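You operate a simulated robot arm through the tools that you are given. There is no shell and no other tool.

Carry out the task below with a simulated robot arm. There is one attempt and no reset: what you move stays moved.

Task
Test the sap of the leaf in the green cup for nitrate.
Fine: meter knob to NITRATE and left there; press the leaf with the pestle and put that back on its spot; dip the probe, then rinse it and park it in its STORE well; the cup stays.

The check looks at the end state, three seconds after you hand in, the way a careful person would. Anything else that was tipped, shoved, dropped, spilled or broken makes it a failure.

Robot
A 7-joint arm with a two-finger parallel gripper, fixed in place. Base frame: the origin is at the foot of the arm, x ahead of it, y to its left, z up; the work surface is at about z = 0. Units: mm, rad, N and s.
With the tool pointing down near the work surface it reaches from about 240 to 620 mm from the base axis. Its first joint turns from -1.152 to 1.152 rad. Payload 2.6 kg.
The TCP is the grasp point between the finger pads, 30 mm short of the fingertips. In the tool frame z runs along the fingers and y along their closing line. The gripper opens to 94 mm. The fingers are 28 mm wide and 10 mm thick; the gripper's body (50 by 96 mm) begins 55 mm behind the TCP.
Orientation is told as [roll, pitch, yaw] about the base's x, y, z axes, in that order, counted from this pose: with the fingers straight down and closing along the base's y, the tool's x points along the base's -x, its y along +y and its z along -z.

Tools
- The arm moves only by the tool jog_arm. Its argument "deltas" is text: rows parted by semicolons, each of 7 numbers parted by spaces: the shift along the tool's x, y, z in mm, then the turn, a rotation vector about the tool's x, y, z in rad, then the finger opening in mm, from 0 to 94. In form: dx dy dz rx ry rz claw; .... A call has 1 to 20 rows; each row shifts and turns the commanded pose from where the row before left it, along the tool's axes as they then stand. A row lasts 0.2 s, in which the tool goes at most 50 mm and 0.15 rad; a call with a longer step from one row to the next is refused whole, and so is a gripper value outside its range. A pose out of reach is approached as far as the arm can. The call stops where the force on the tool passes 40 N (or 10 N more than at its start, if that is more) or the arm is blocked; 0.2 s more then pass. Each finger travels about 72 mm/s and halts on what it meets, pressing with about 44 N; the grip force reading is that of the motor and also rises with nothing between the fingers. The clock runs only during rows and for 0.2 s after the last one: add rows that do not move to give the fingers time. It gives the time, the measured TCP pose, the force on the tool (base axes), the opening and the grip force at its end, in the units of the frame above (readings bear some noise), with the torque about the TCP (base axes, N m) and any sound that the robot's microphone picked up, and new pictures: "show" is both (left out), scene, wrist or none.
- Cameras (640 x 400 px; columns grow to the right, rows downward): "scene" is fixed at [45.9, 436.4, 573]; the picture's right is [-0.68, -0.74, 0.00], its down [-0.36, 0.33, -0.87] and it looks along [0.64, -0.59, -0.49] (base axes); focal length 375 px, centre (320, 200). "wrist" rides on the gripper at [76, 14, -103] in the tool frame; the picture's right is [-0.18, 0.98, 0.00], its down [-0.75, -0.14, -0.64] and it looks along [-0.63, -0.12, 0.77] (tool axes); focal length 243 px, centre (320, 200). There is no depth. A picture from a camera that has moved, and an enlarged one, comes with that camera's place and axes in the base frame and with its lens.
- close_up(camera, box): a new picture of the part [left, top, right, bottom] of that camera's present view, enlarged. The clock stands still meanwhile.
- hand_in(): hands the job in; it is judged then, once.

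Nothing tells you positions but the pictures and the camera data. Unless the task says otherwise, let go and move clear before handing in.

The tools are called after "Emit:" as a command line: name --argument value ..., lists and objects as JSON in quotes. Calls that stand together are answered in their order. jog_arm: Moves the arm, as the interface text tells. Its arguments: {"type":"object","properties":{"deltas":{"type":"string"},"show":{"type":"string","enum":["both","scene","wrist","none"]}},"required":["deltas"]} The other tools are called the same way: close_up (camera, box) takes an enlarged picture of a part of a camera's view; hand_in () hands the job in.

At the start:

```text
time_s: 0.0
ee_pos: [376.5, -53.0, 394.8]
tcp_rot: [0.002, -0.001, -0.002]
wrist_force: [1.0, 1.0, 0.1]
wrist_torque: [0.0, 0.02, 0.02]
gripper_width: 93.9
grip_force: 0.0
```

scene: 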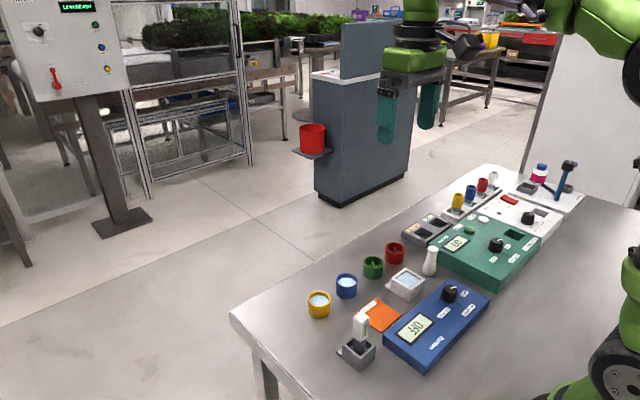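
wrist: 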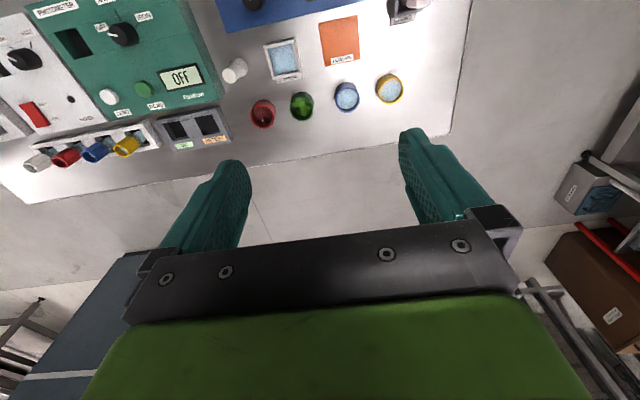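

I see a blue meter with a knob, four cups (red, green, blue, yellow), a white pestle, a rinse bath and a probe in a well. I'll look closer at everything before moving.

Emit:
close_up --camera "scene" --box '[290, 230, 510, 380]'

Emit:
close_up --camera "wrist" --box '[210, 0, 450, 150]'

Emit:
close_up --camera "scene" --box '[400, 150, 600, 280]'

Emit:
close_up --camera "wrist" --box '[0, 0, 240, 180]'

```text
2.67 times, centred on (400, 305) of scene
camera zoom: at [45.9, 436.4, 573.0], right [-0.68, -0.74, 0.0], down [-0.36, 0.33, -0.87], along [0.64, -0.59, -0.49], focal length 1000 px, centre (107, -80)
```

zoom: 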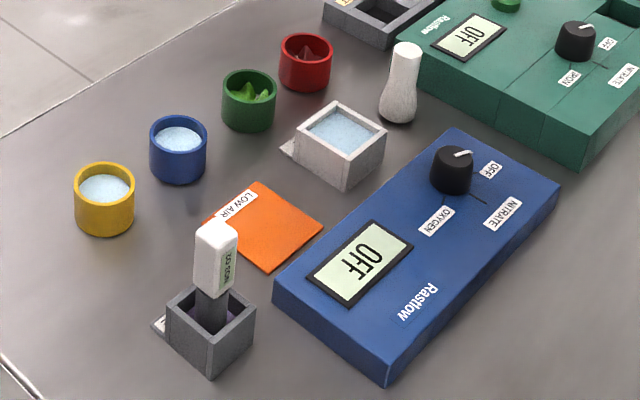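

```text
2.67 times, centred on (330, 75) of wrist
camera zoom: at [300.0, -38.4, 496.5], right [0.19, 0.98, 0.0], down [0.75, -0.14, 0.64], along [0.63, -0.12, -0.77], focal length 647 px, centre (293, 533)
```

zoom: 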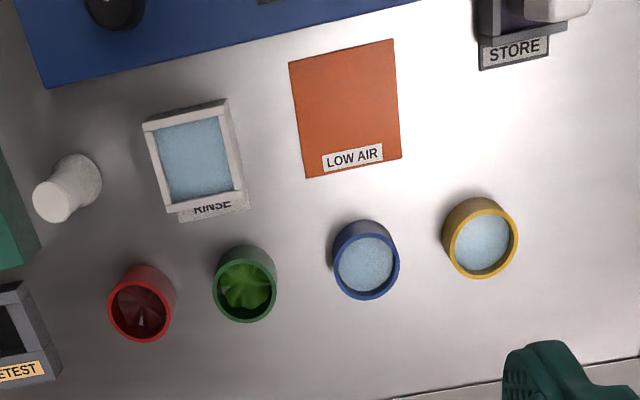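

```text
3.08 times, centred on (500, 215) of scene
camera zoom: at [45.9, 436.4, 573.0], right [-0.68, -0.74, 0.0], down [-0.36, 0.33, -0.87], along [0.64, -0.59, -0.49], focal length 1154 px, centre (-234, 154)
```

zoom: 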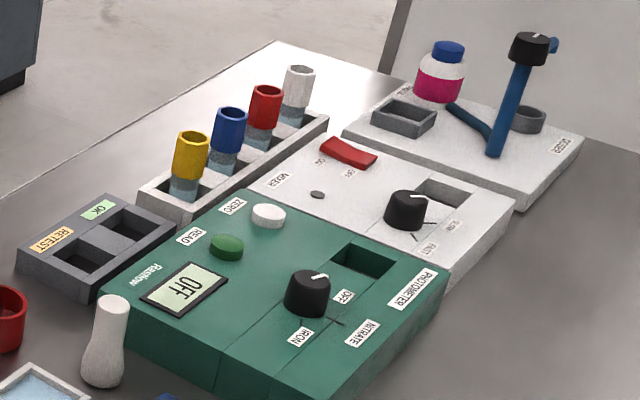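

```text
2.22 times, centred on (120, 90) of wrist
camera zoom: at [300.0, -38.4, 496.5], right [0.19, 0.98, 0.0], down [0.75, -0.14, 0.64], along [0.63, -0.12, -0.77], focal length 539 px, centre (764, 444)
```

zoom: 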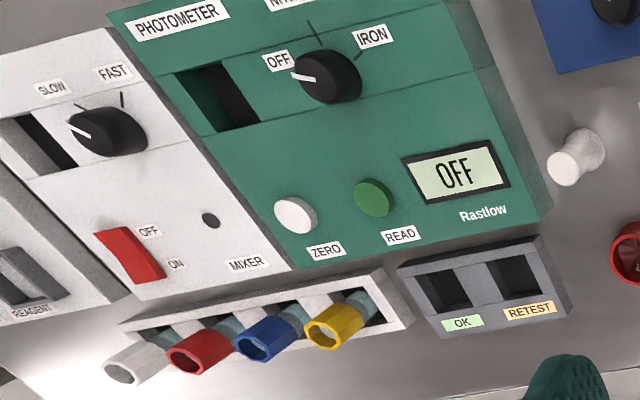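

The blue Rastlow meter (OFF/OXYGEN/NITRATE) seems to belong with the probe in the STORE well. The green cup is at about (453,-101) and the blue knob at about (284,-130). I'll lower the arm above the blue meter for a better view.

Emit:
jog_arm --deltas "14 -14 41 0 0 0 94; 14 -14 41 0 0 0 94; 14 -14 41 0 0 0 94; 14 -15 42 0 0 0 94; 0 0 0 0 0 0 94"

```text
time_s: 1.2
ee_pos: [319.9, -111.3, 228.7]
tcp_rot: [0.001, -0.002, 0.0]
wrist_force: [-0.3, 0.5, 0.6]
wrist_torque: [-0.03, -0.04, -0.02]
gripper_width: 93.9
grip_force: 0.1
camera wrist: at [243.8, -96.1, 329.8], right [0.19, 0.98, 0.0], down [0.75, -0.14, 0.64], along [0.63, -0.12, -0.77], focal length 243 px, centre (320, 200)
```

scene: 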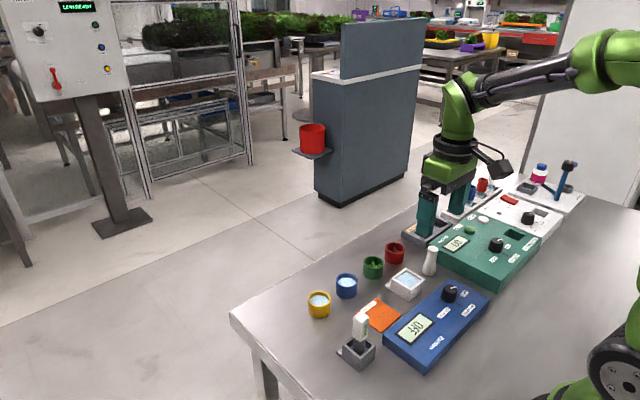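
wrist: 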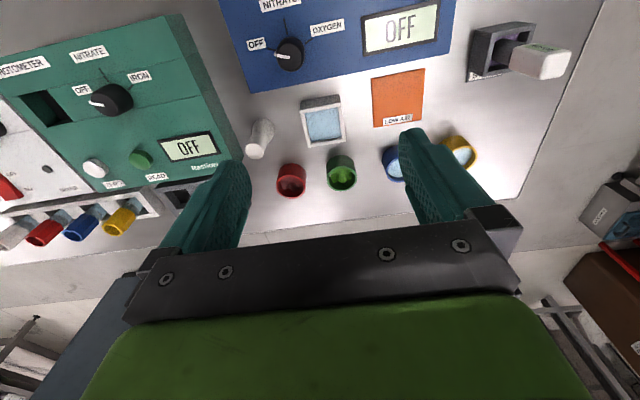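

Emit:
close_up --camera "wrist" --box '[210, 0, 370, 100]'

Emit:
close_up --camera "wrist" --box '[430, 10, 590, 110]'

Emit:
close_up --camera "scene" --box '[320, 290, 440, 375]'

Emit:
close_up --camera "wrist" --box '[230, 80, 390, 210]'

Emit:
close_up --camera "scene" --box '[350, 235, 510, 335]'

```text
4.00 times, centred on (290, 50) of wrist
camera zoom: at [243.8, -96.1, 329.8], right [0.19, 0.98, 0.0], down [0.75, -0.14, 0.64], along [0.63, -0.12, -0.77], focal length 970 px, centre (440, 800)
```

zoom: 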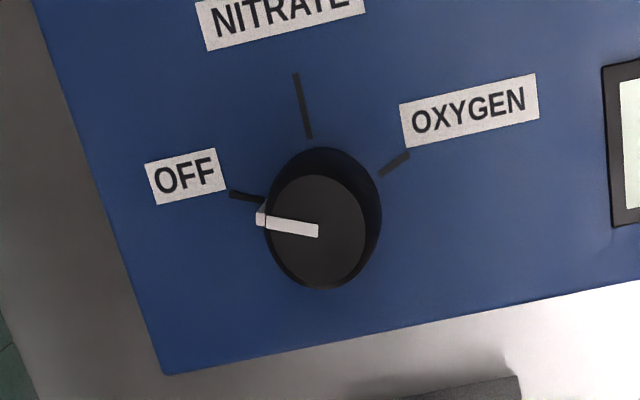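

```text
4.00 times, centred on (510, 60) of wrist
camera zoom: at [243.8, -96.1, 329.8], right [0.19, 0.98, 0.0], down [0.75, -0.14, 0.64], along [0.63, -0.12, -0.77], focal length 970 px, centre (-440, 760)
```

zoom: 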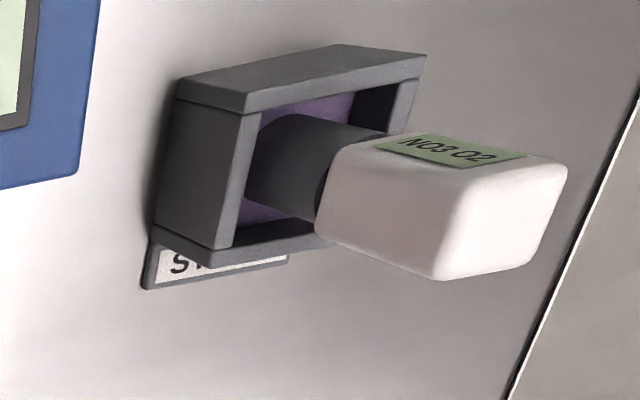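

```text
4.71 times, centred on (380, 332) of scene
camera zoom: at [45.9, 436.4, 573.0], right [-0.68, -0.74, 0.0], down [-0.36, 0.33, -0.87], along [0.64, -0.59, -0.49], focal length 1764 px, centre (38, -424)
```

zoom: 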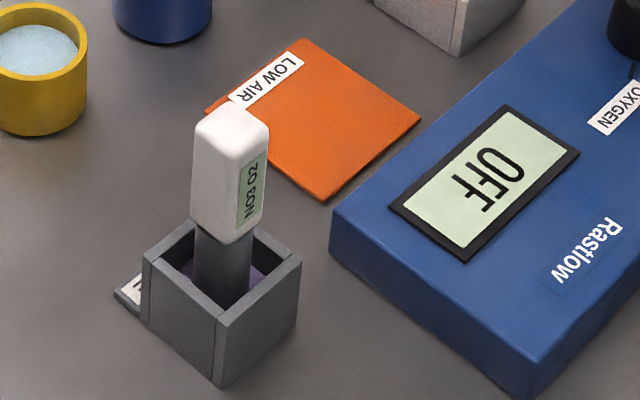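

```text
3.08 times, centred on (310, 145) of wrist
camera zoom: at [243.8, -96.1, 329.8], right [0.19, 0.98, 0.0], down [0.75, -0.14, 0.64], along [0.63, -0.12, -0.77], focal length 746 px, centre (351, 369)
```

zoom: 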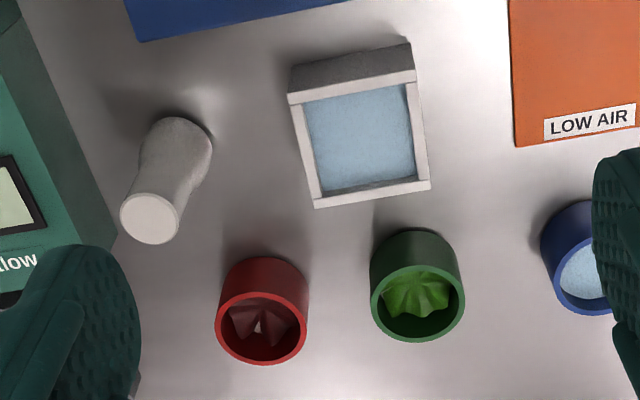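

```text
4.00 times, centred on (430, 285) of scene
camera zoom: at [45.9, 436.4, 573.0], right [-0.68, -0.74, 0.0], down [-0.36, 0.33, -0.87], along [0.64, -0.59, -0.49], focal length 1500 px, centre (-120, -140)
```

zoom: 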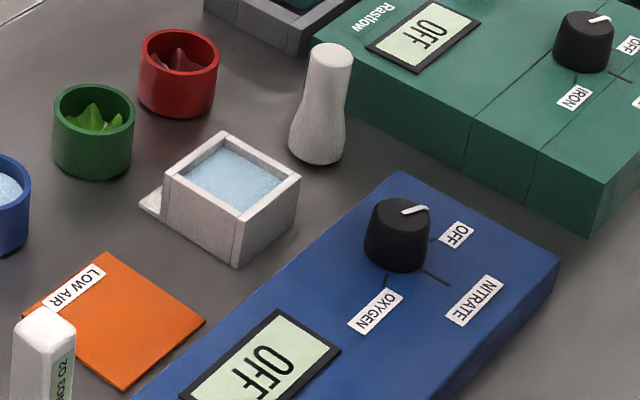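

The blue knob's top is at about (284,-135,50) and its panel at z≈30. OFF lies at about -110° and NITRATE at about 180°, so it needs a turn of about +1.22 rad about tool z. I'll go above the knob with the closing line turned away from the pointer.

Emit:
jog_arm --deltas "12 -8 40 0 0 0 94; 12 -8 40 0 0 0 80; 12 -8 40 0 0 0 60; 0 0 0 0 0 -0.15 50; 0 0 0 0 0 -0.15 50; 0 0 0 0 0 -0.15 50; 0 0 0 0 0 -0.15 50; 0 0 0 0 0 0 50"

```text
time_s: 3.0
ee_pos: [284.9, -134.0, 109.7]
tcp_rot: [0.001, -0.002, 0.6]
wrist_force: [0.2, 0.2, -0.1]
wrist_torque: [-0.02, -0.02, -0.03]
gripper_width: 50.0
grip_force: 0.2
camera wrist: at [213.0, -164.6, 211.6], right [-0.4, 0.91, 0.0], down [0.7, 0.31, 0.64], along [0.59, 0.26, -0.77], focal length 243 px, centre (320, 200)
```

scene: 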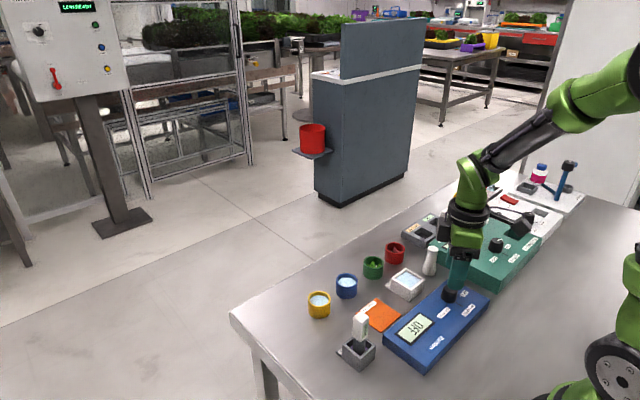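
wrist: 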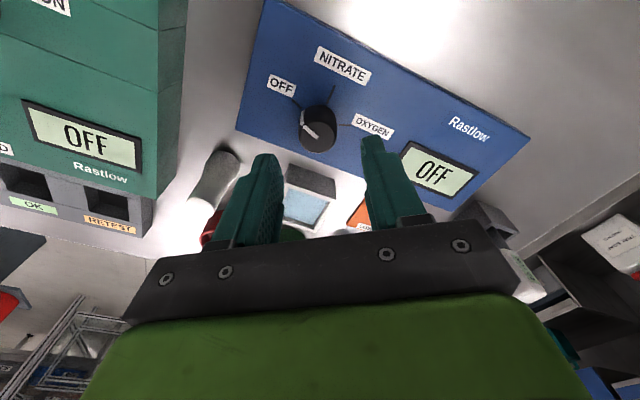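

The gripper is centred over the knob and the way down is clear. I'll descend to about z=64 and close on the knob.

Emit:
jog_arm --deltas "0 0 23 0 0 0 50; 0 0 22 0 0 0 50; 0 0 0 0 0 0 50; 0 0 0 0 0 0 35; 0 0 0 0 0 0 20; 0 0 0 0 0 0 20; 0 0 0 0 0 0 20"

```text
time_s: 4.6
ee_pos: [284.1, -135.9, 65.0]
tcp_rot: [-0.003, -0.002, 0.599]
wrist_force: [12.9, -16.1, -15.4]
wrist_torque: [-0.43, -0.3, -0.06]
gripper_width: 28.5
grip_force: 45.2
camera wrist: at [213.4, -165.5, 166.1], right [-0.4, 0.92, 0.0], down [0.7, 0.31, 0.64], along [0.59, 0.26, -0.76], focal length 243 px, centre (320, 200)
```

scene: 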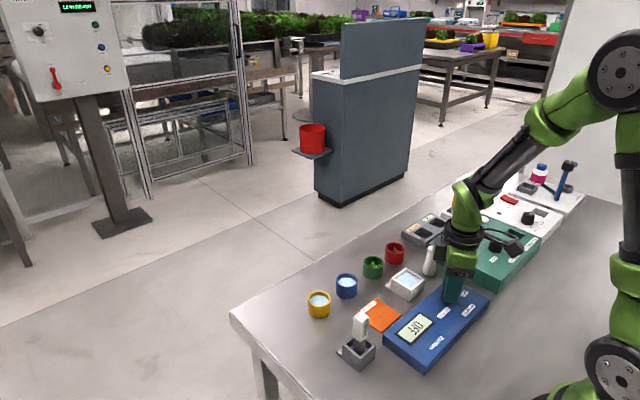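
wrist: 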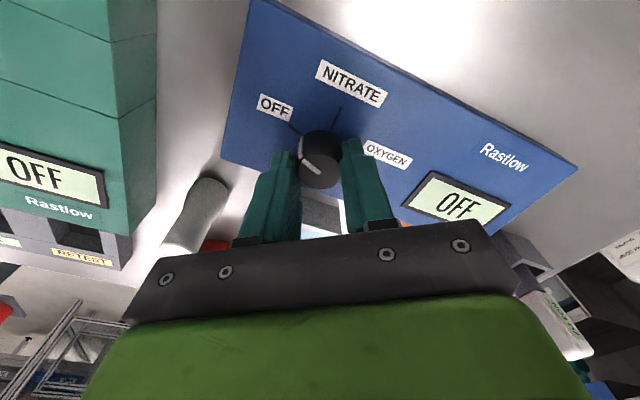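

The knob is held, but a side force shows I'm slightly off-centre. I'll relieve that before turning.

Emit:
jog_arm --deltas "0 -1 0 0 0 0 20; 0 0 0 0 0 0 20" --show "none"

```text
time_s: 5.2
ee_pos: [285.9, -135.0, 64.8]
tcp_rot: [-0.003, -0.001, 0.599]
wrist_force: [7.7, -15.1, -4.0]
wrist_torque: [-0.36, -0.55, -0.08]
gripper_width: 27.8
grip_force: 44.8
```

Emit:
jog_arm --deltas "0 -1 0 0 0 0 20; 0 0 0 0 0 0 20" --show "none"

Emit:
jog_arm --deltas "0 -0.7 0 0 0 0 20; 0 0 0 0 0 0 20" --show "none"

```text
time_s: 5.8
ee_pos: [285.1, -134.3, 64.7]
tcp_rot: [0.001, -0.001, 0.598]
wrist_force: [-5.4, -4.4, 19.9]
wrist_torque: [-0.03, -0.14, -0.16]
gripper_width: 28.2
grip_force: 45.3
```

```text
time_s: 6.4
ee_pos: [285.0, -135.3, 65.0]
tcp_rot: [0.005, 0.001, 0.596]
wrist_force: [-11.2, 4.3, 24.1]
wrist_torque: [0.31, 0.07, -0.25]
gripper_width: 28.2
grip_force: 45.3
```

Emit:
jog_arm --deltas "0 0.6 0 0 0 0 20; 0 0 0 0 0 0.1 20; 0 0 0 0 0 0.1 20; 0 0 0 0 0 0.1 20; 0 0 0 0 0 0 20" --show "wrist"

```text
time_s: 7.6
ee_pos: [285.8, -136.7, 64.0]
tcp_rot: [0.004, 0.0, 0.296]
wrist_force: [-15.9, 5.6, 31.7]
wrist_torque: [0.07, 0.97, -0.04]
gripper_width: 28.1
grip_force: 44.7
camera wrist: at [208.1, -143.5, 166.3], right [-0.11, 0.99, 0.0], down [0.76, 0.08, 0.64], along [0.64, 0.07, -0.77], focal length 243 px, centre (320, 200)
```

wrist: 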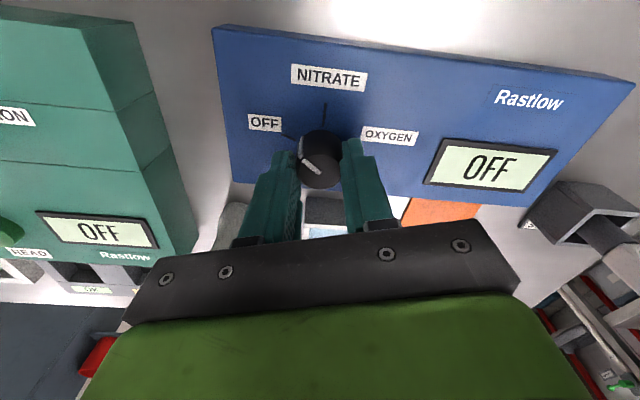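

The knob turns with the gripper. I'll lift slightly to relieve the upward force, then keep turning.

Emit:
jog_arm --deltas "0 0 -1.5 0 0 0 20; 0 0 0 0 0 0 20" --show "none"

```text
time_s: 8.2
ee_pos: [285.4, -135.2, 63.3]
tcp_rot: [0.001, 0.003, 0.298]
wrist_force: [-4.4, -1.9, -13.4]
wrist_torque: [0.09, -0.21, -0.02]
gripper_width: 28.1
grip_force: 45.1
```

Emit:
jog_arm --deltas "0 0 0 0 0 0.1 20; 0 0 0 0 0 0.1 20; 0 0 0 0 0 0.1 20; 0 0 0 0 0 0.1 20; 0 0 0 0 0 0.1 20; 0 0 0 0 0 0 20" --show "wrist"

```text
time_s: 9.6
ee_pos: [285.4, -134.5, 66.6]
tcp_rot: [0.002, 0.002, -0.203]
wrist_force: [-3.6, -7.8, -35.6]
wrist_torque: [-0.2, 0.02, 0.0]
gripper_width: 28.2
grip_force: 45.6
camera wrist: at [213.5, -105.6, 167.8], right [0.38, 0.93, 0.0], down [0.71, -0.29, 0.64], along [0.59, -0.24, -0.77], focal length 243 px, centre (320, 200)
```

wrist: 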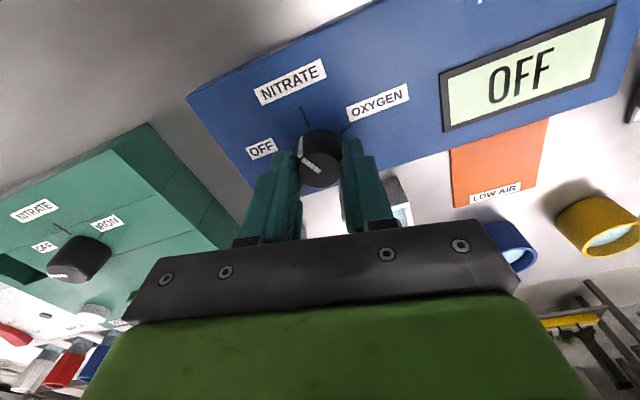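

Emit:
jog_arm --deltas "0 0 0.8 0 0 0 20; 0 0 0 0 0 0 20" --show "none"

```text
time_s: 10.2
ee_pos: [285.4, -135.8, 65.7]
tcp_rot: [0.001, 0.002, -0.204]
wrist_force: [-12.2, -5.2, -4.1]
wrist_torque: [0.1, 1.4, 0.02]
gripper_width: 28.1
grip_force: 45.0
```

Emit:
jog_arm --deltas "0 0 0 0 0 0.1 20; 0 0 0 0 0 0.1 20; 0 0 0 0 0 0.1 20; 0 0 0 0 0 0.1 20; 0 0 0 0 0 0 20" --show "both"

Emit:
close_up --camera "wrist" --box '[240, 60, 400, 200]'

```text
time_s: 11.5
ee_pos: [285.3, -135.5, 65.3]
tcp_rot: [0.002, 0.0, -0.606]
wrist_force: [-1.8, -0.2, 1.5]
wrist_torque: [-0.21, -0.13, -0.01]
gripper_width: 28.1
grip_force: 45.2
stopped in row 5: the force on the tool passed its limit at 40 N (the readings are from after the stop); the commanded pose is now the measured one
camera wrist: at [230.5, -80.1, 167.7], right [0.71, 0.7, 0.0], down [0.54, -0.55, 0.64], along [0.45, -0.45, -0.77], focal length 243 px, centre (320, 200)
```

scene: 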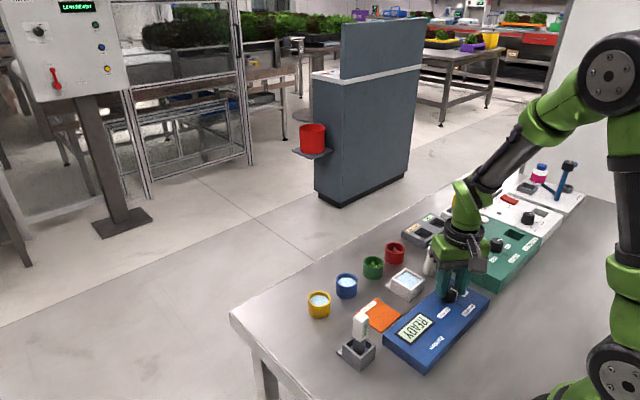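
wrist: 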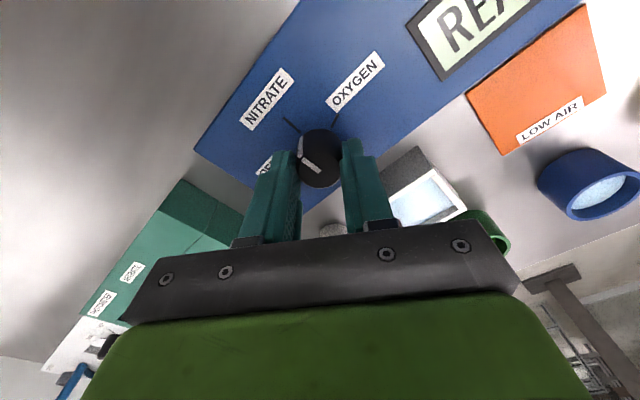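

```text
2.86 times, centred on (320, 130) of wrist
camera zoom: at [230.5, -80.1, 167.7], right [0.71, 0.7, 0.0], down [0.54, -0.55, 0.64], along [0.45, -0.45, -0.77], focal length 693 px, centre (320, 400)
```

zoom: 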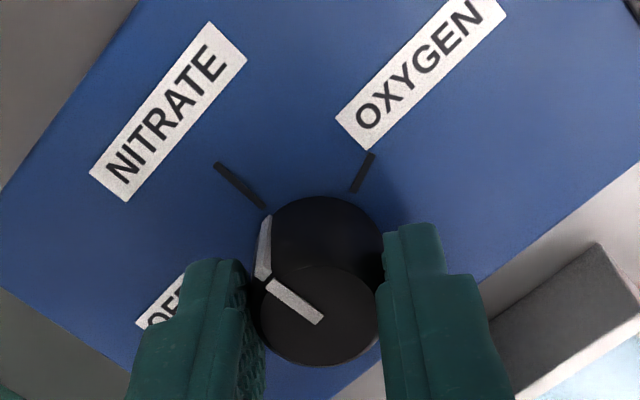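

The display shows READY and the pointer's foot meets the NITRATE mark. I'll release and lift.

Emit:
jog_arm --deltas "0 0 0 0 0 0 40; 0 0 0 0 0 0 50; 0 0 0 0 0 0 50; 0 0 -20 0 0 0 50; 0 0 -40 0 0 0 60; 0 0 -50 0 0 0 60; 0 0 -30 0 0 0.0 60; 0 0 0 0 0 -0.15 60; 0 0 0 0 0 -0.15 60; 0 0 0 0 0 -0.15 60; 0 0 0 0 0 -0.15 60; 0 0 0 0 0 0 60"

Emit:
close_up --camera "scene" --box '[350, 235, 510, 335]'

Emit:
close_up --camera "wrist" --box '[220, 0, 420, 120]'

```text
time_s: 14.1
ee_pos: [284.6, -136.5, 204.7]
tcp_rot: [0.002, 0.001, -0.003]
wrist_force: [0.1, 0.2, 0.5]
wrist_torque: [-0.02, 0.03, -0.02]
gripper_width: 59.9
grip_force: 0.1
camera wrist: at [208.7, -121.7, 307.1], right [0.19, 0.98, 0.0], down [0.75, -0.14, 0.64], along [0.63, -0.12, -0.77], focal length 243 px, centre (320, 200)
```

scene: 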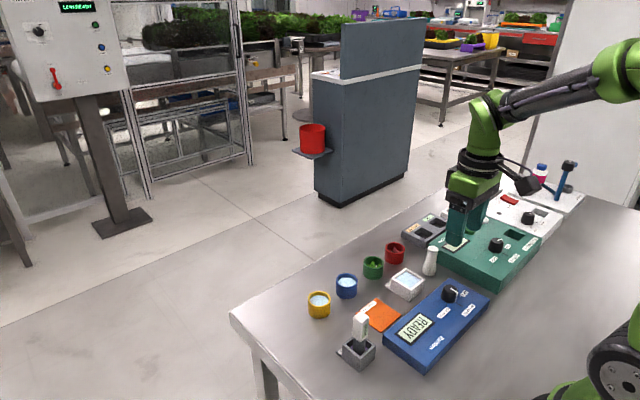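
wrist: 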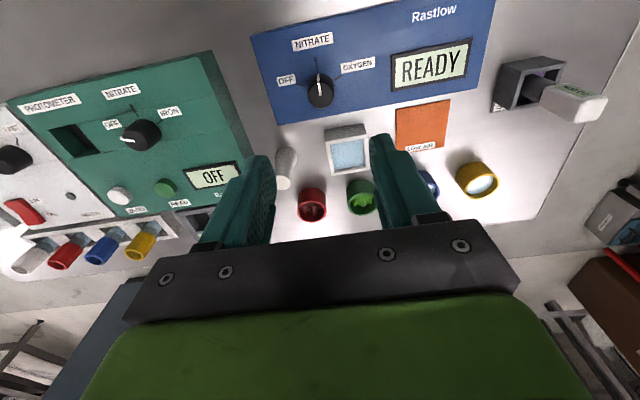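

```text
4.00 times, centred on (430, 285) of scene
camera zoom: at [45.9, 436.4, 573.0], right [-0.68, -0.74, 0.0], down [-0.36, 0.33, -0.87], along [0.64, -0.59, -0.49], focal length 1500 px, centre (-120, -140)
```

zoom: 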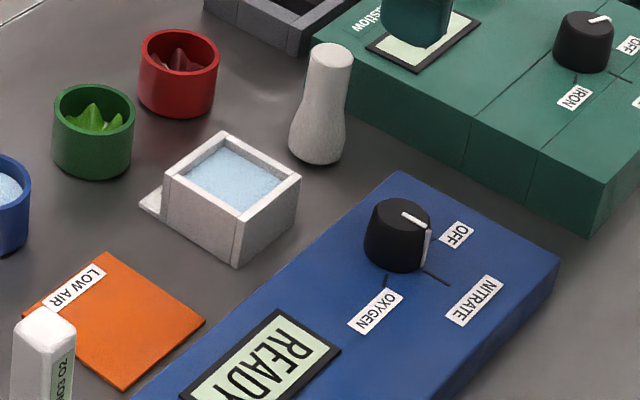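

```text
3.20 times, centred on (320, 60) of wrist
camera zoom: at [208.7, -121.7, 307.1], right [0.19, 0.98, 0.0], down [0.75, -0.14, 0.64], along [0.63, -0.12, -0.77], focal length 776 px, centre (320, 648)
```

zoom: 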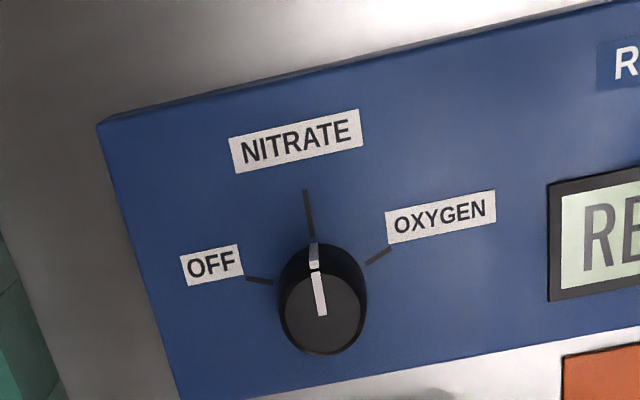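

NITRATE is set and the meter hasn't moved. The pestle stands at about (366,-197), about 75 mm tall with a stem of roughly 22 mm. I'll go above it to check.

Emit:
jog_arm --deltas "-27.1 -20.3 18.3 0 0 0 60; -27.1 -20.3 18.3 0 0 0 50; -27.2 -20.4 18.1 0 0 0 50; 0 0 0 0 0 0 50; 0 0 0 0 0 0 50"

Emit:
close_up --camera "wrist" --box '[220, 50, 420, 175]'

Emit:
close_up --camera "scene" --box '[350, 185, 510, 285]'

```text
time_s: 15.3
ee_pos: [366.2, -199.2, 148.7]
tcp_rot: [0.002, 0.0, -0.005]
wrist_force: [-0.6, 1.1, -0.5]
wrist_torque: [-0.02, 0.02, 0.01]
gripper_width: 49.8
grip_force: 0.1
camera wrist: at [289.0, -185.2, 250.7], right [0.19, 0.98, 0.0], down [0.75, -0.15, 0.64], along [0.63, -0.12, -0.77], focal length 243 px, centre (320, 200)
```

scene: 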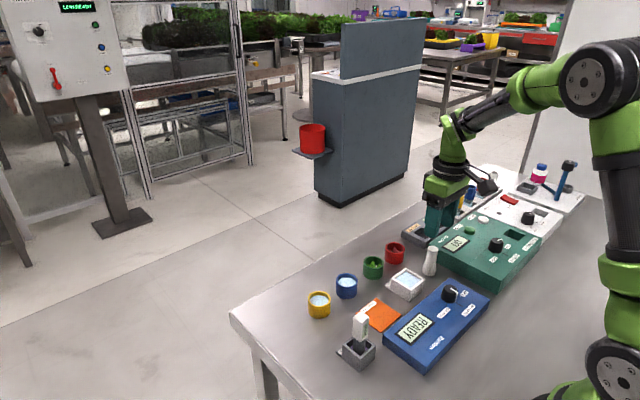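
wrist: 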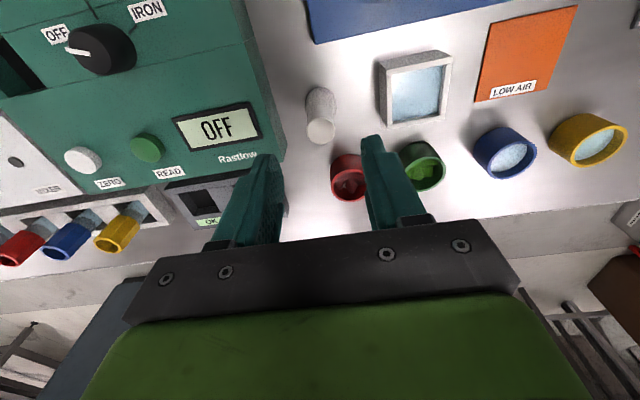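

```text
3.20 times, centred on (320, 112) of wrist
camera zoom: at [289.0, -185.2, 250.7], right [0.19, 0.98, 0.0], down [0.75, -0.15, 0.64], along [0.63, -0.12, -0.77], focal length 776 px, centre (320, 480)
```

zoom: 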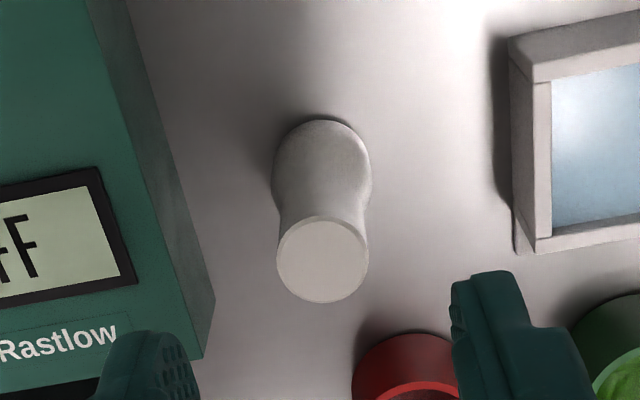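

```text
4.00 times, centred on (430, 235) of scene
camera zoom: at [45.9, 436.4, 573.0], right [-0.68, -0.74, 0.0], down [-0.36, 0.33, -0.87], along [0.64, -0.59, -0.49], focal length 1500 px, centre (-120, 60)
```

zoom: 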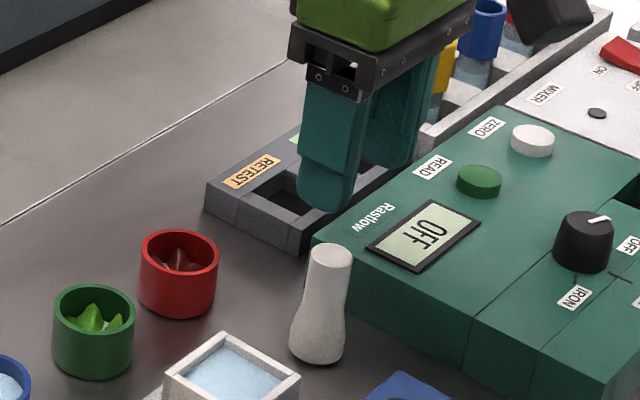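

The pestle top is centred under the gripper to within about 1 mm. I'll descend to TCP z≈70 and grip the stem.

Emit:
jog_arm --deltas "0 0 30 0 0 0 46; 0 0 30 0 0 0 46; 0 0 19 0 0 0 46; 0 0 0 0 0 0 46; 0 0 0 0 0 0 36; 0 0 0 0 0 0 26; 0 0 0 0 0 0 15; 0 0 0 0 0 0 15; 0 0 0 0 0 0 15"

```text
time_s: 17.3
ee_pos: [366.1, -198.6, 70.5]
tcp_rot: [0.002, -0.001, -0.005]
wrist_force: [-0.3, 0.1, 0.5]
wrist_torque: [0.0, 0.01, -0.02]
gripper_width: 22.5
grip_force: 44.3
camera wrist: at [288.8, -183.7, 172.3], right [0.19, 0.98, 0.0], down [0.75, -0.15, 0.64], along [0.63, -0.12, -0.77], focal length 243 px, centre (320, 200)
```

scene: 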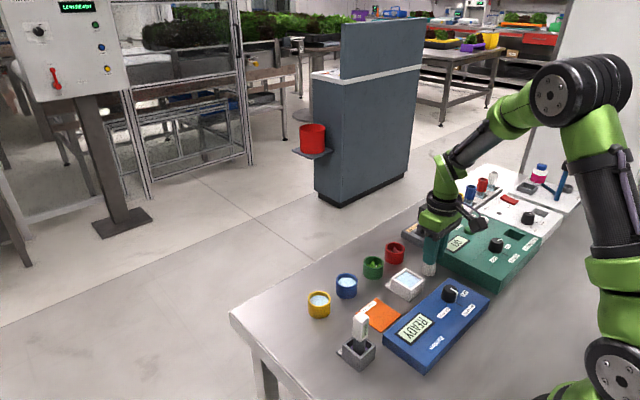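
wrist: 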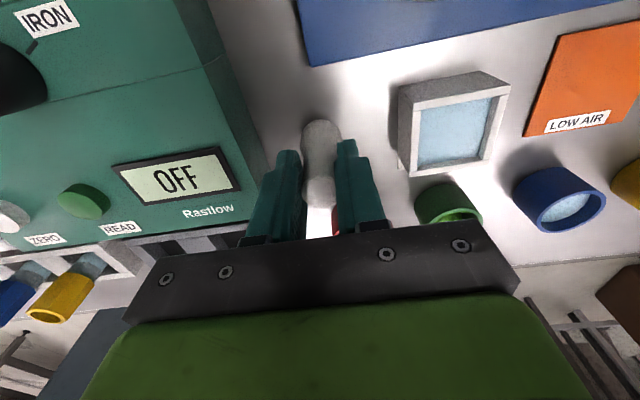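

The pestle is held, and its return pose is TCP (366,-198.5,70.5). I'll lift it straight up and move to a spot behind the green cup to measure the cup accurately.

Emit:
jog_arm --deltas "0 0 -10 0 0 0 15; 0 0 -30 0 0 0 15; 0 0 -35 0 0 0 15; -14 32 -5 0 0 0 15; -10 32 0 0 0 0 15; -10 32 0 0 0 0 15; 0 0 0 0 0 0 15"

Emit:
close_up --camera "wrist" --box '[240, 70, 400, 200]'

Emit:
close_up --camera "scene" --box '[330, 185, 490, 285]'

```text
time_s: 18.9
ee_pos: [399.7, -102.3, 153.5]
tcp_rot: [0.002, -0.001, -0.007]
wrist_force: [-0.3, 0.1, -0.7]
wrist_torque: [0.0, 0.0, -0.02]
gripper_width: 22.7
grip_force: 44.0
camera wrist: at [323.9, -88.5, 254.2], right [0.19, 0.98, 0.0], down [0.75, -0.15, 0.64], along [0.63, -0.12, -0.77], focal length 243 px, centre (320, 200)
```

scene: 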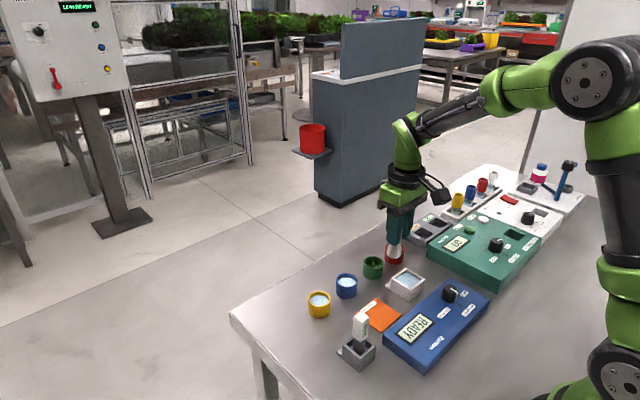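
wrist: 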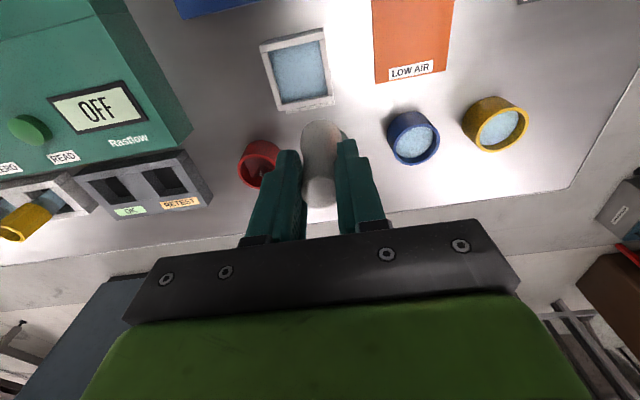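

```text
3.08 times, centred on (320, 135) of wrist
camera zoom: at [323.9, -88.5, 254.2], right [0.19, 0.98, 0.0], down [0.75, -0.15, 0.64], along [0.63, -0.12, -0.77], focal length 746 px, centre (320, 400)
```

zoom: 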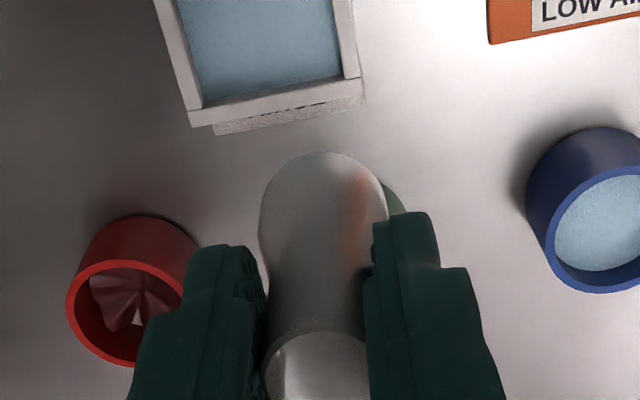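

```text
4.00 times, centred on (410, 235) of scene
camera zoom: at [45.9, 436.4, 573.0], right [-0.68, -0.74, 0.0], down [-0.36, 0.33, -0.87], along [0.64, -0.59, -0.49], focal length 1500 px, centre (-40, 60)
```

zoom: 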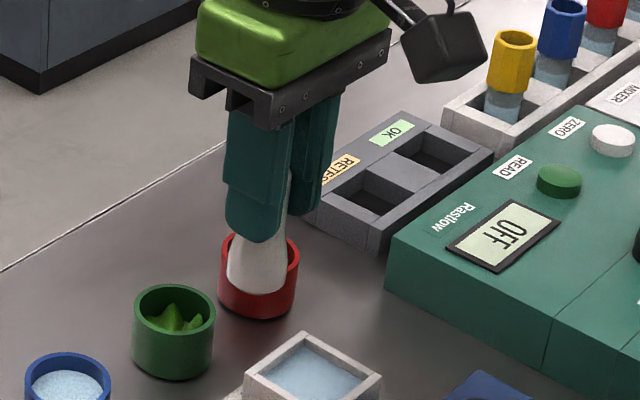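

The pestle hides the green cup, so I'll sidestep to see it.

Emit:
jog_arm --deltas "15 -40 0 0 0 0 15; 15 -20 0 0 0 0 15; 0 0 0 0 0 0 15; 0 0 0 0 0 0 15" --show "wrist"

Emit:
close_up --camera "wrist" --box '[340, 70, 500, 200]'

```text
time_s: 19.9
ee_pos: [369.5, -162.7, 152.0]
tcp_rot: [0.001, 0.0, -0.006]
wrist_force: [-0.4, 0.1, -0.6]
wrist_torque: [0.0, 0.02, -0.01]
gripper_width: 22.5
grip_force: 43.7
camera wrist: at [293.6, -148.2, 254.8], right [0.19, 0.98, 0.0], down [0.75, -0.15, 0.64], along [0.63, -0.12, -0.77], focal length 243 px, centre (320, 200)
```

wrist: 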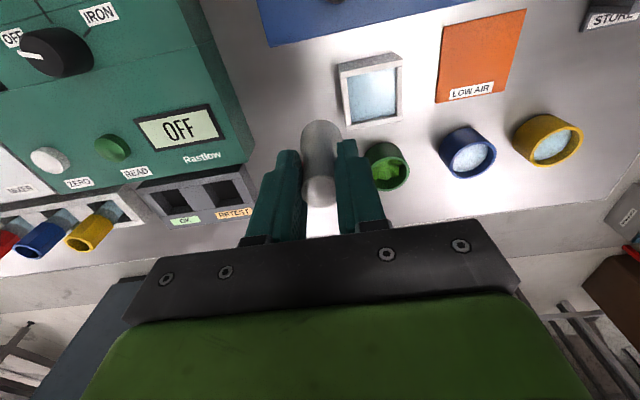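

```text
3.08 times, centred on (420, 135) of wrist
camera zoom: at [293.6, -148.2, 254.8], right [0.19, 0.98, 0.0], down [0.75, -0.15, 0.64], along [0.63, -0.12, -0.77], focal length 746 px, centre (12, 400)
```

zoom: 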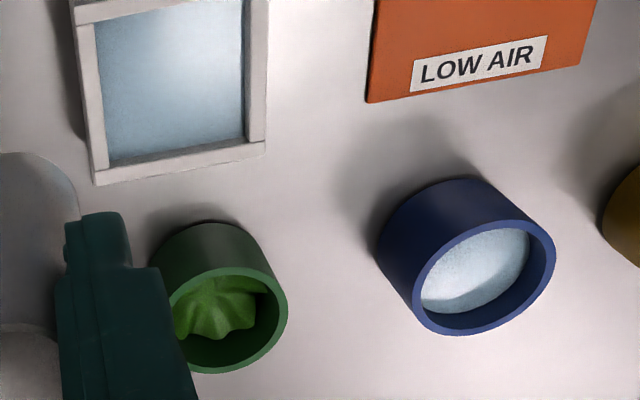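

The green cup centre works out at about (450.5,-102), rim z≈40. I'll move the pestle over it and hover with its bottom about 15 mm above the rim.

Emit:
jog_arm --deltas "-27.2 20.2 0 0 0 0 15; -27.2 20.2 0 0 0 0 15; -27 20.3 0 0 0 0 15; 0 0 13 0 0 0 15; 0 0 13 0 0 0 15; 0 0 0 0 0 0 15"

Emit:
close_up --camera "wrist" --box '[240, 70, 400, 200]'

Emit:
close_up --camera "scene" --box '[320, 215, 440, 290]'

```text
time_s: 21.3
ee_pos: [451.5, -102.8, 126.7]
tcp_rot: [0.0, 0.001, -0.004]
wrist_force: [0.2, -0.1, -2.0]
wrist_torque: [-0.04, -0.01, 0.0]
gripper_width: 22.5
grip_force: 44.1
camera wrist: at [375.4, -87.4, 228.7], right [0.19, 0.98, 0.0], down [0.75, -0.15, 0.64], along [0.63, -0.12, -0.77], focal length 243 px, centre (320, 200)
```

scene: 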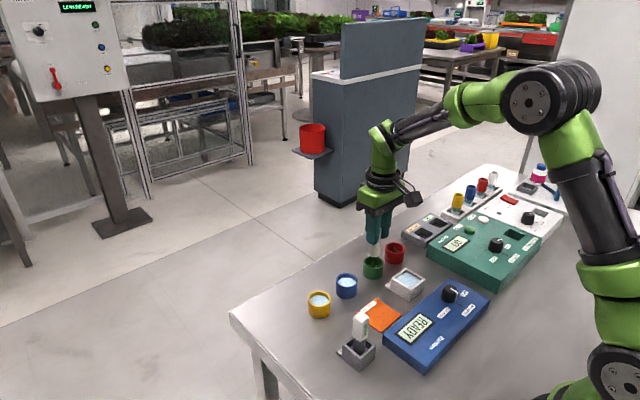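
wrist: 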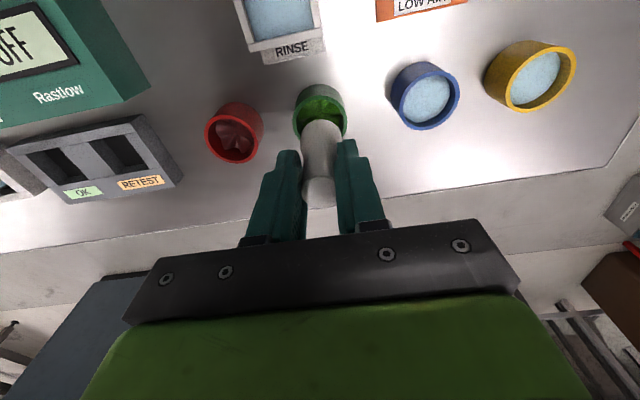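

```text
3.08 times, centred on (320, 135) of wrist
camera zoom: at [375.4, -87.4, 228.7], right [0.19, 0.98, 0.0], down [0.75, -0.15, 0.64], along [0.63, -0.12, -0.77], focal length 746 px, centre (320, 400)
```

zoom: 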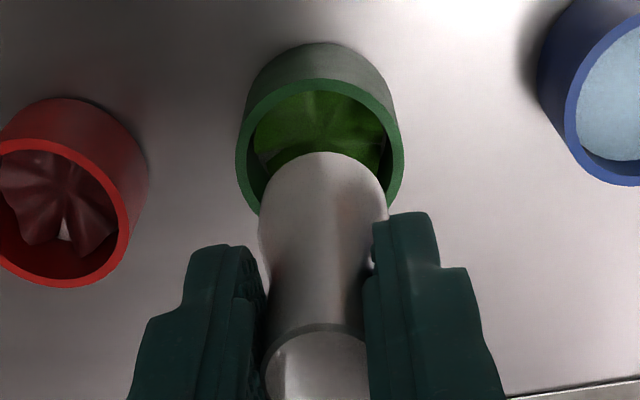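

```text
5.33 times, centred on (380, 252) of scene
camera zoom: at [45.9, 436.4, 573.0], right [-0.68, -0.74, 0.0], down [-0.36, 0.33, -0.87], along [0.64, -0.59, -0.49], focal length 2000 px, centre (0, -80)
```

zoom: 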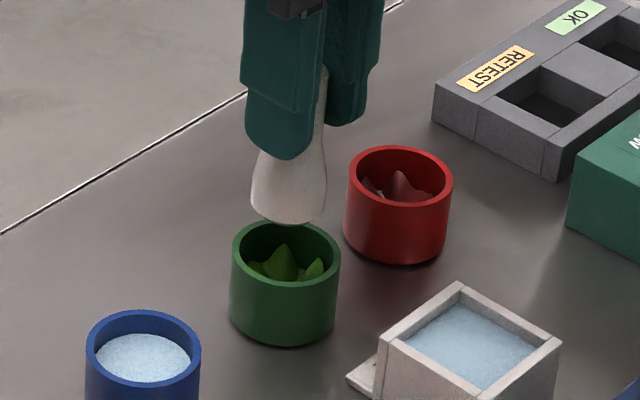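

The pestle is aligned with the green cup to within about 1 mm, with roughly 4 mm of wall clearance. I'll descend gradually and watch the force.

Emit:
jog_arm --deltas "0.5 -0.3 8 0 0 0 15; 0 0 8 0 0 0 15; 0 0 5 0 0 0 15; 0 0 0 0 0 0 15"

Emit:
close_up --camera "scene" --box '[320, 215, 440, 290]'

Emit:
close_up --camera "wrist" --box '[240, 70, 400, 200]'

```text
time_s: 22.3
ee_pos: [451.0, -101.5, 104.9]
tcp_rot: [0.002, 0.0, -0.007]
wrist_force: [-0.1, -0.4, -1.0]
wrist_torque: [0.02, -0.05, 0.01]
gripper_width: 22.3
grip_force: 45.0
camera wrist: at [374.8, -86.8, 207.4], right [0.19, 0.98, 0.0], down [0.75, -0.15, 0.64], along [0.63, -0.12, -0.77], focal length 243 px, centre (320, 200)
```

scene: 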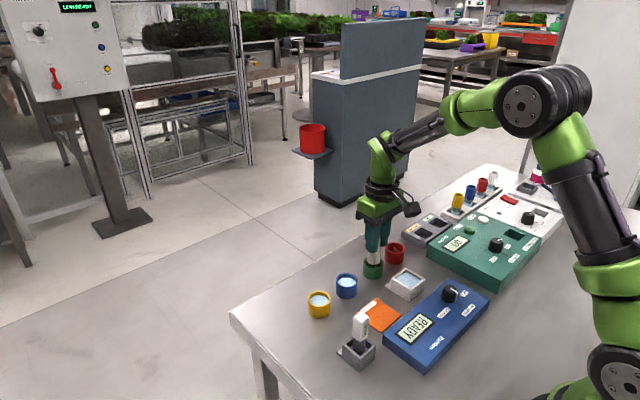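
wrist: 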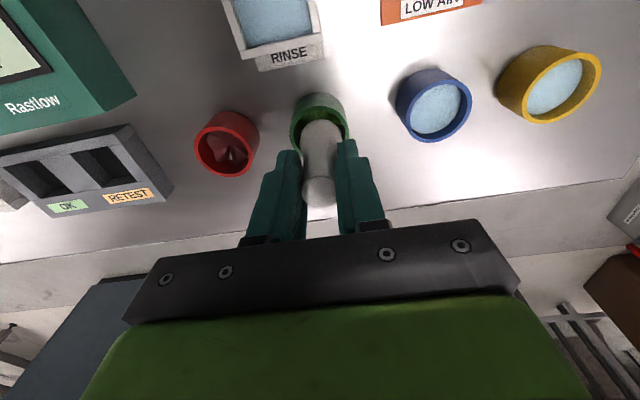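

```text
5.33 times, centred on (380, 252) of scene
camera zoom: at [45.9, 436.4, 573.0], right [-0.68, -0.74, 0.0], down [-0.36, 0.33, -0.87], along [0.64, -0.59, -0.49], focal length 2000 px, centre (0, -80)
```

zoom: 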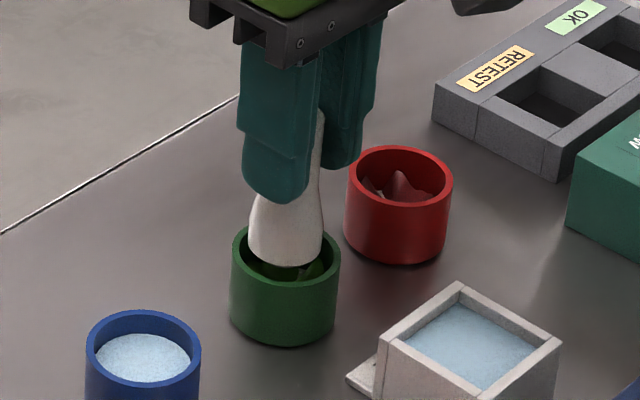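

```text
3.08 times, centred on (320, 135) of wrist
camera zoom: at [374.8, -86.8, 207.4], right [0.19, 0.98, 0.0], down [0.75, -0.15, 0.64], along [0.63, -0.12, -0.77], focal length 746 px, centre (320, 400)
```

zoom: 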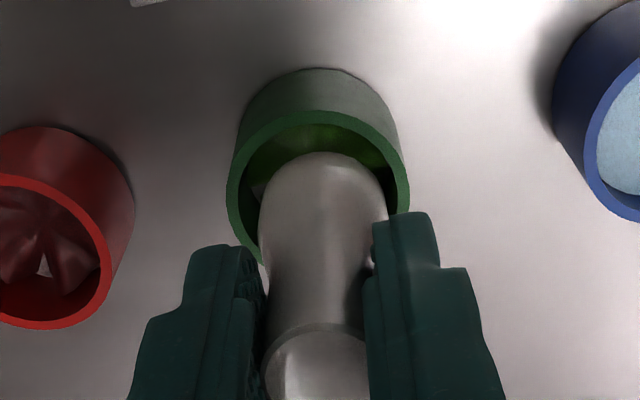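

Emit:
jog_arm --deltas "-0.7 -0.9 3 0 0 0 15; 0 0 4 0 0 0 15; 0 0 4 0 0 0 15; 0 0 0 0 0 0 15" --show "none"

```text
time_s: 23.3
ee_pos: [452.2, -102.0, 95.3]
tcp_rot: [0.001, 0.0, -0.006]
wrist_force: [-0.3, 0.2, -2.0]
wrist_torque: [-0.01, -0.02, -0.04]
gripper_width: 22.7
grip_force: 44.1
```

Emit:
jog_arm --deltas "0 0 4 0 0 0 15; 0 0 3 0 0 0 15; 0 0 0 0 0 0 15" --show "wrist"

Emit:
close_up --camera "wrist" --box '[240, 70, 400, 200]'

Emit:
close_up --camera "scene" --box '[320, 215, 440, 290]'

```text
time_s: 24.1
ee_pos: [451.4, -102.0, 87.4]
tcp_rot: [0.001, 0.001, -0.007]
wrist_force: [0.0, -1.0, -1.2]
wrist_torque: [0.02, 0.0, 0.0]
gripper_width: 22.7
grip_force: 43.6
camera wrist: at [375.9, -87.1, 189.2], right [0.19, 0.98, 0.0], down [0.75, -0.15, 0.64], along [0.63, -0.12, -0.77], focal length 243 px, centre (320, 200)
```

wrist: 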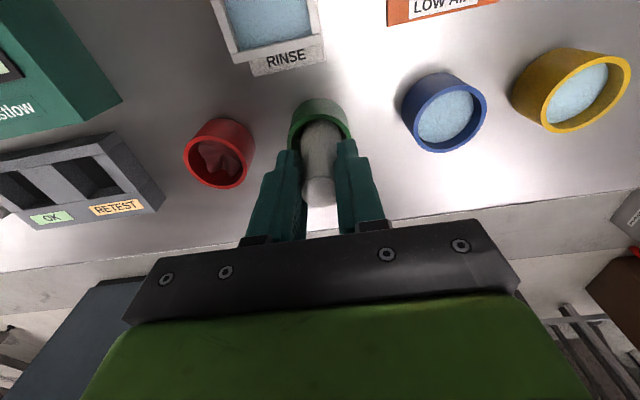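

```text
3.08 times, centred on (320, 135) of wrist
camera zoom: at [375.9, -87.1, 189.2], right [0.19, 0.98, 0.0], down [0.75, -0.15, 0.64], along [0.63, -0.12, -0.77], focal length 746 px, centre (320, 400)
```

zoom: 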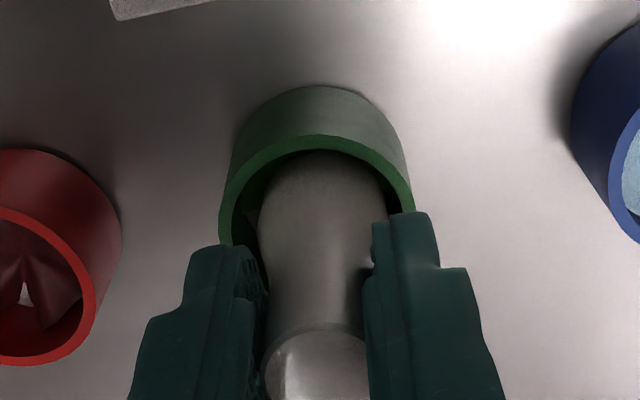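

```text
5.33 times, centred on (380, 252) of scene
camera zoom: at [45.9, 436.4, 573.0], right [-0.68, -0.74, 0.0], down [-0.36, 0.33, -0.87], along [0.64, -0.59, -0.49], focal length 2000 px, centre (0, -80)
```

zoom: 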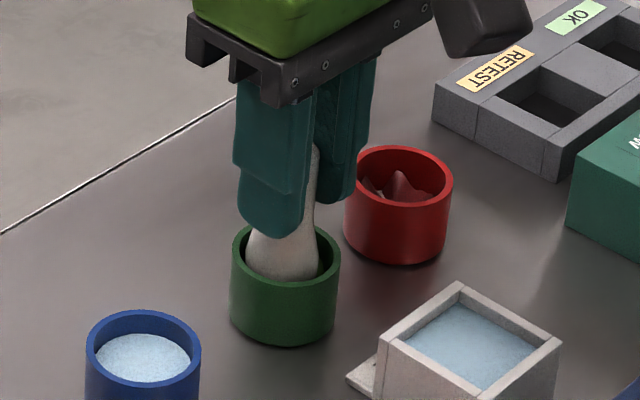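

The side force is nil and the pestle sits about 1 mm off-centre. I'll correct that and continue pressing down in small steps.

Emit:
jog_arm --deltas "-0.8 -1 1 0 0 0 15; 0 0 3 0 0 0 15; 0 0 0 0 0 0 15" --show "none"

Emit:
jog_arm --deltas "0 0 2 0 0 0 15; 0 0 2 0 0 0 15; 0 0 0 0 0 0 15" --show "none"

```text
time_s: 24.9
ee_pos: [451.8, -103.8, 82.7]
tcp_rot: [0.002, 0.001, -0.005]
wrist_force: [0.3, -1.1, -0.6]
wrist_torque: [0.0, 0.0, 0.03]
gripper_width: 22.6
grip_force: 43.8
```

```text
time_s: 25.7
ee_pos: [454.3, -103.6, 80.3]
tcp_rot: [0.001, -0.003, -0.006]
wrist_force: [-4.8, -0.7, 21.1]
wrist_torque: [-0.05, 0.43, -0.06]
gripper_width: 21.9
grip_force: 44.4
```

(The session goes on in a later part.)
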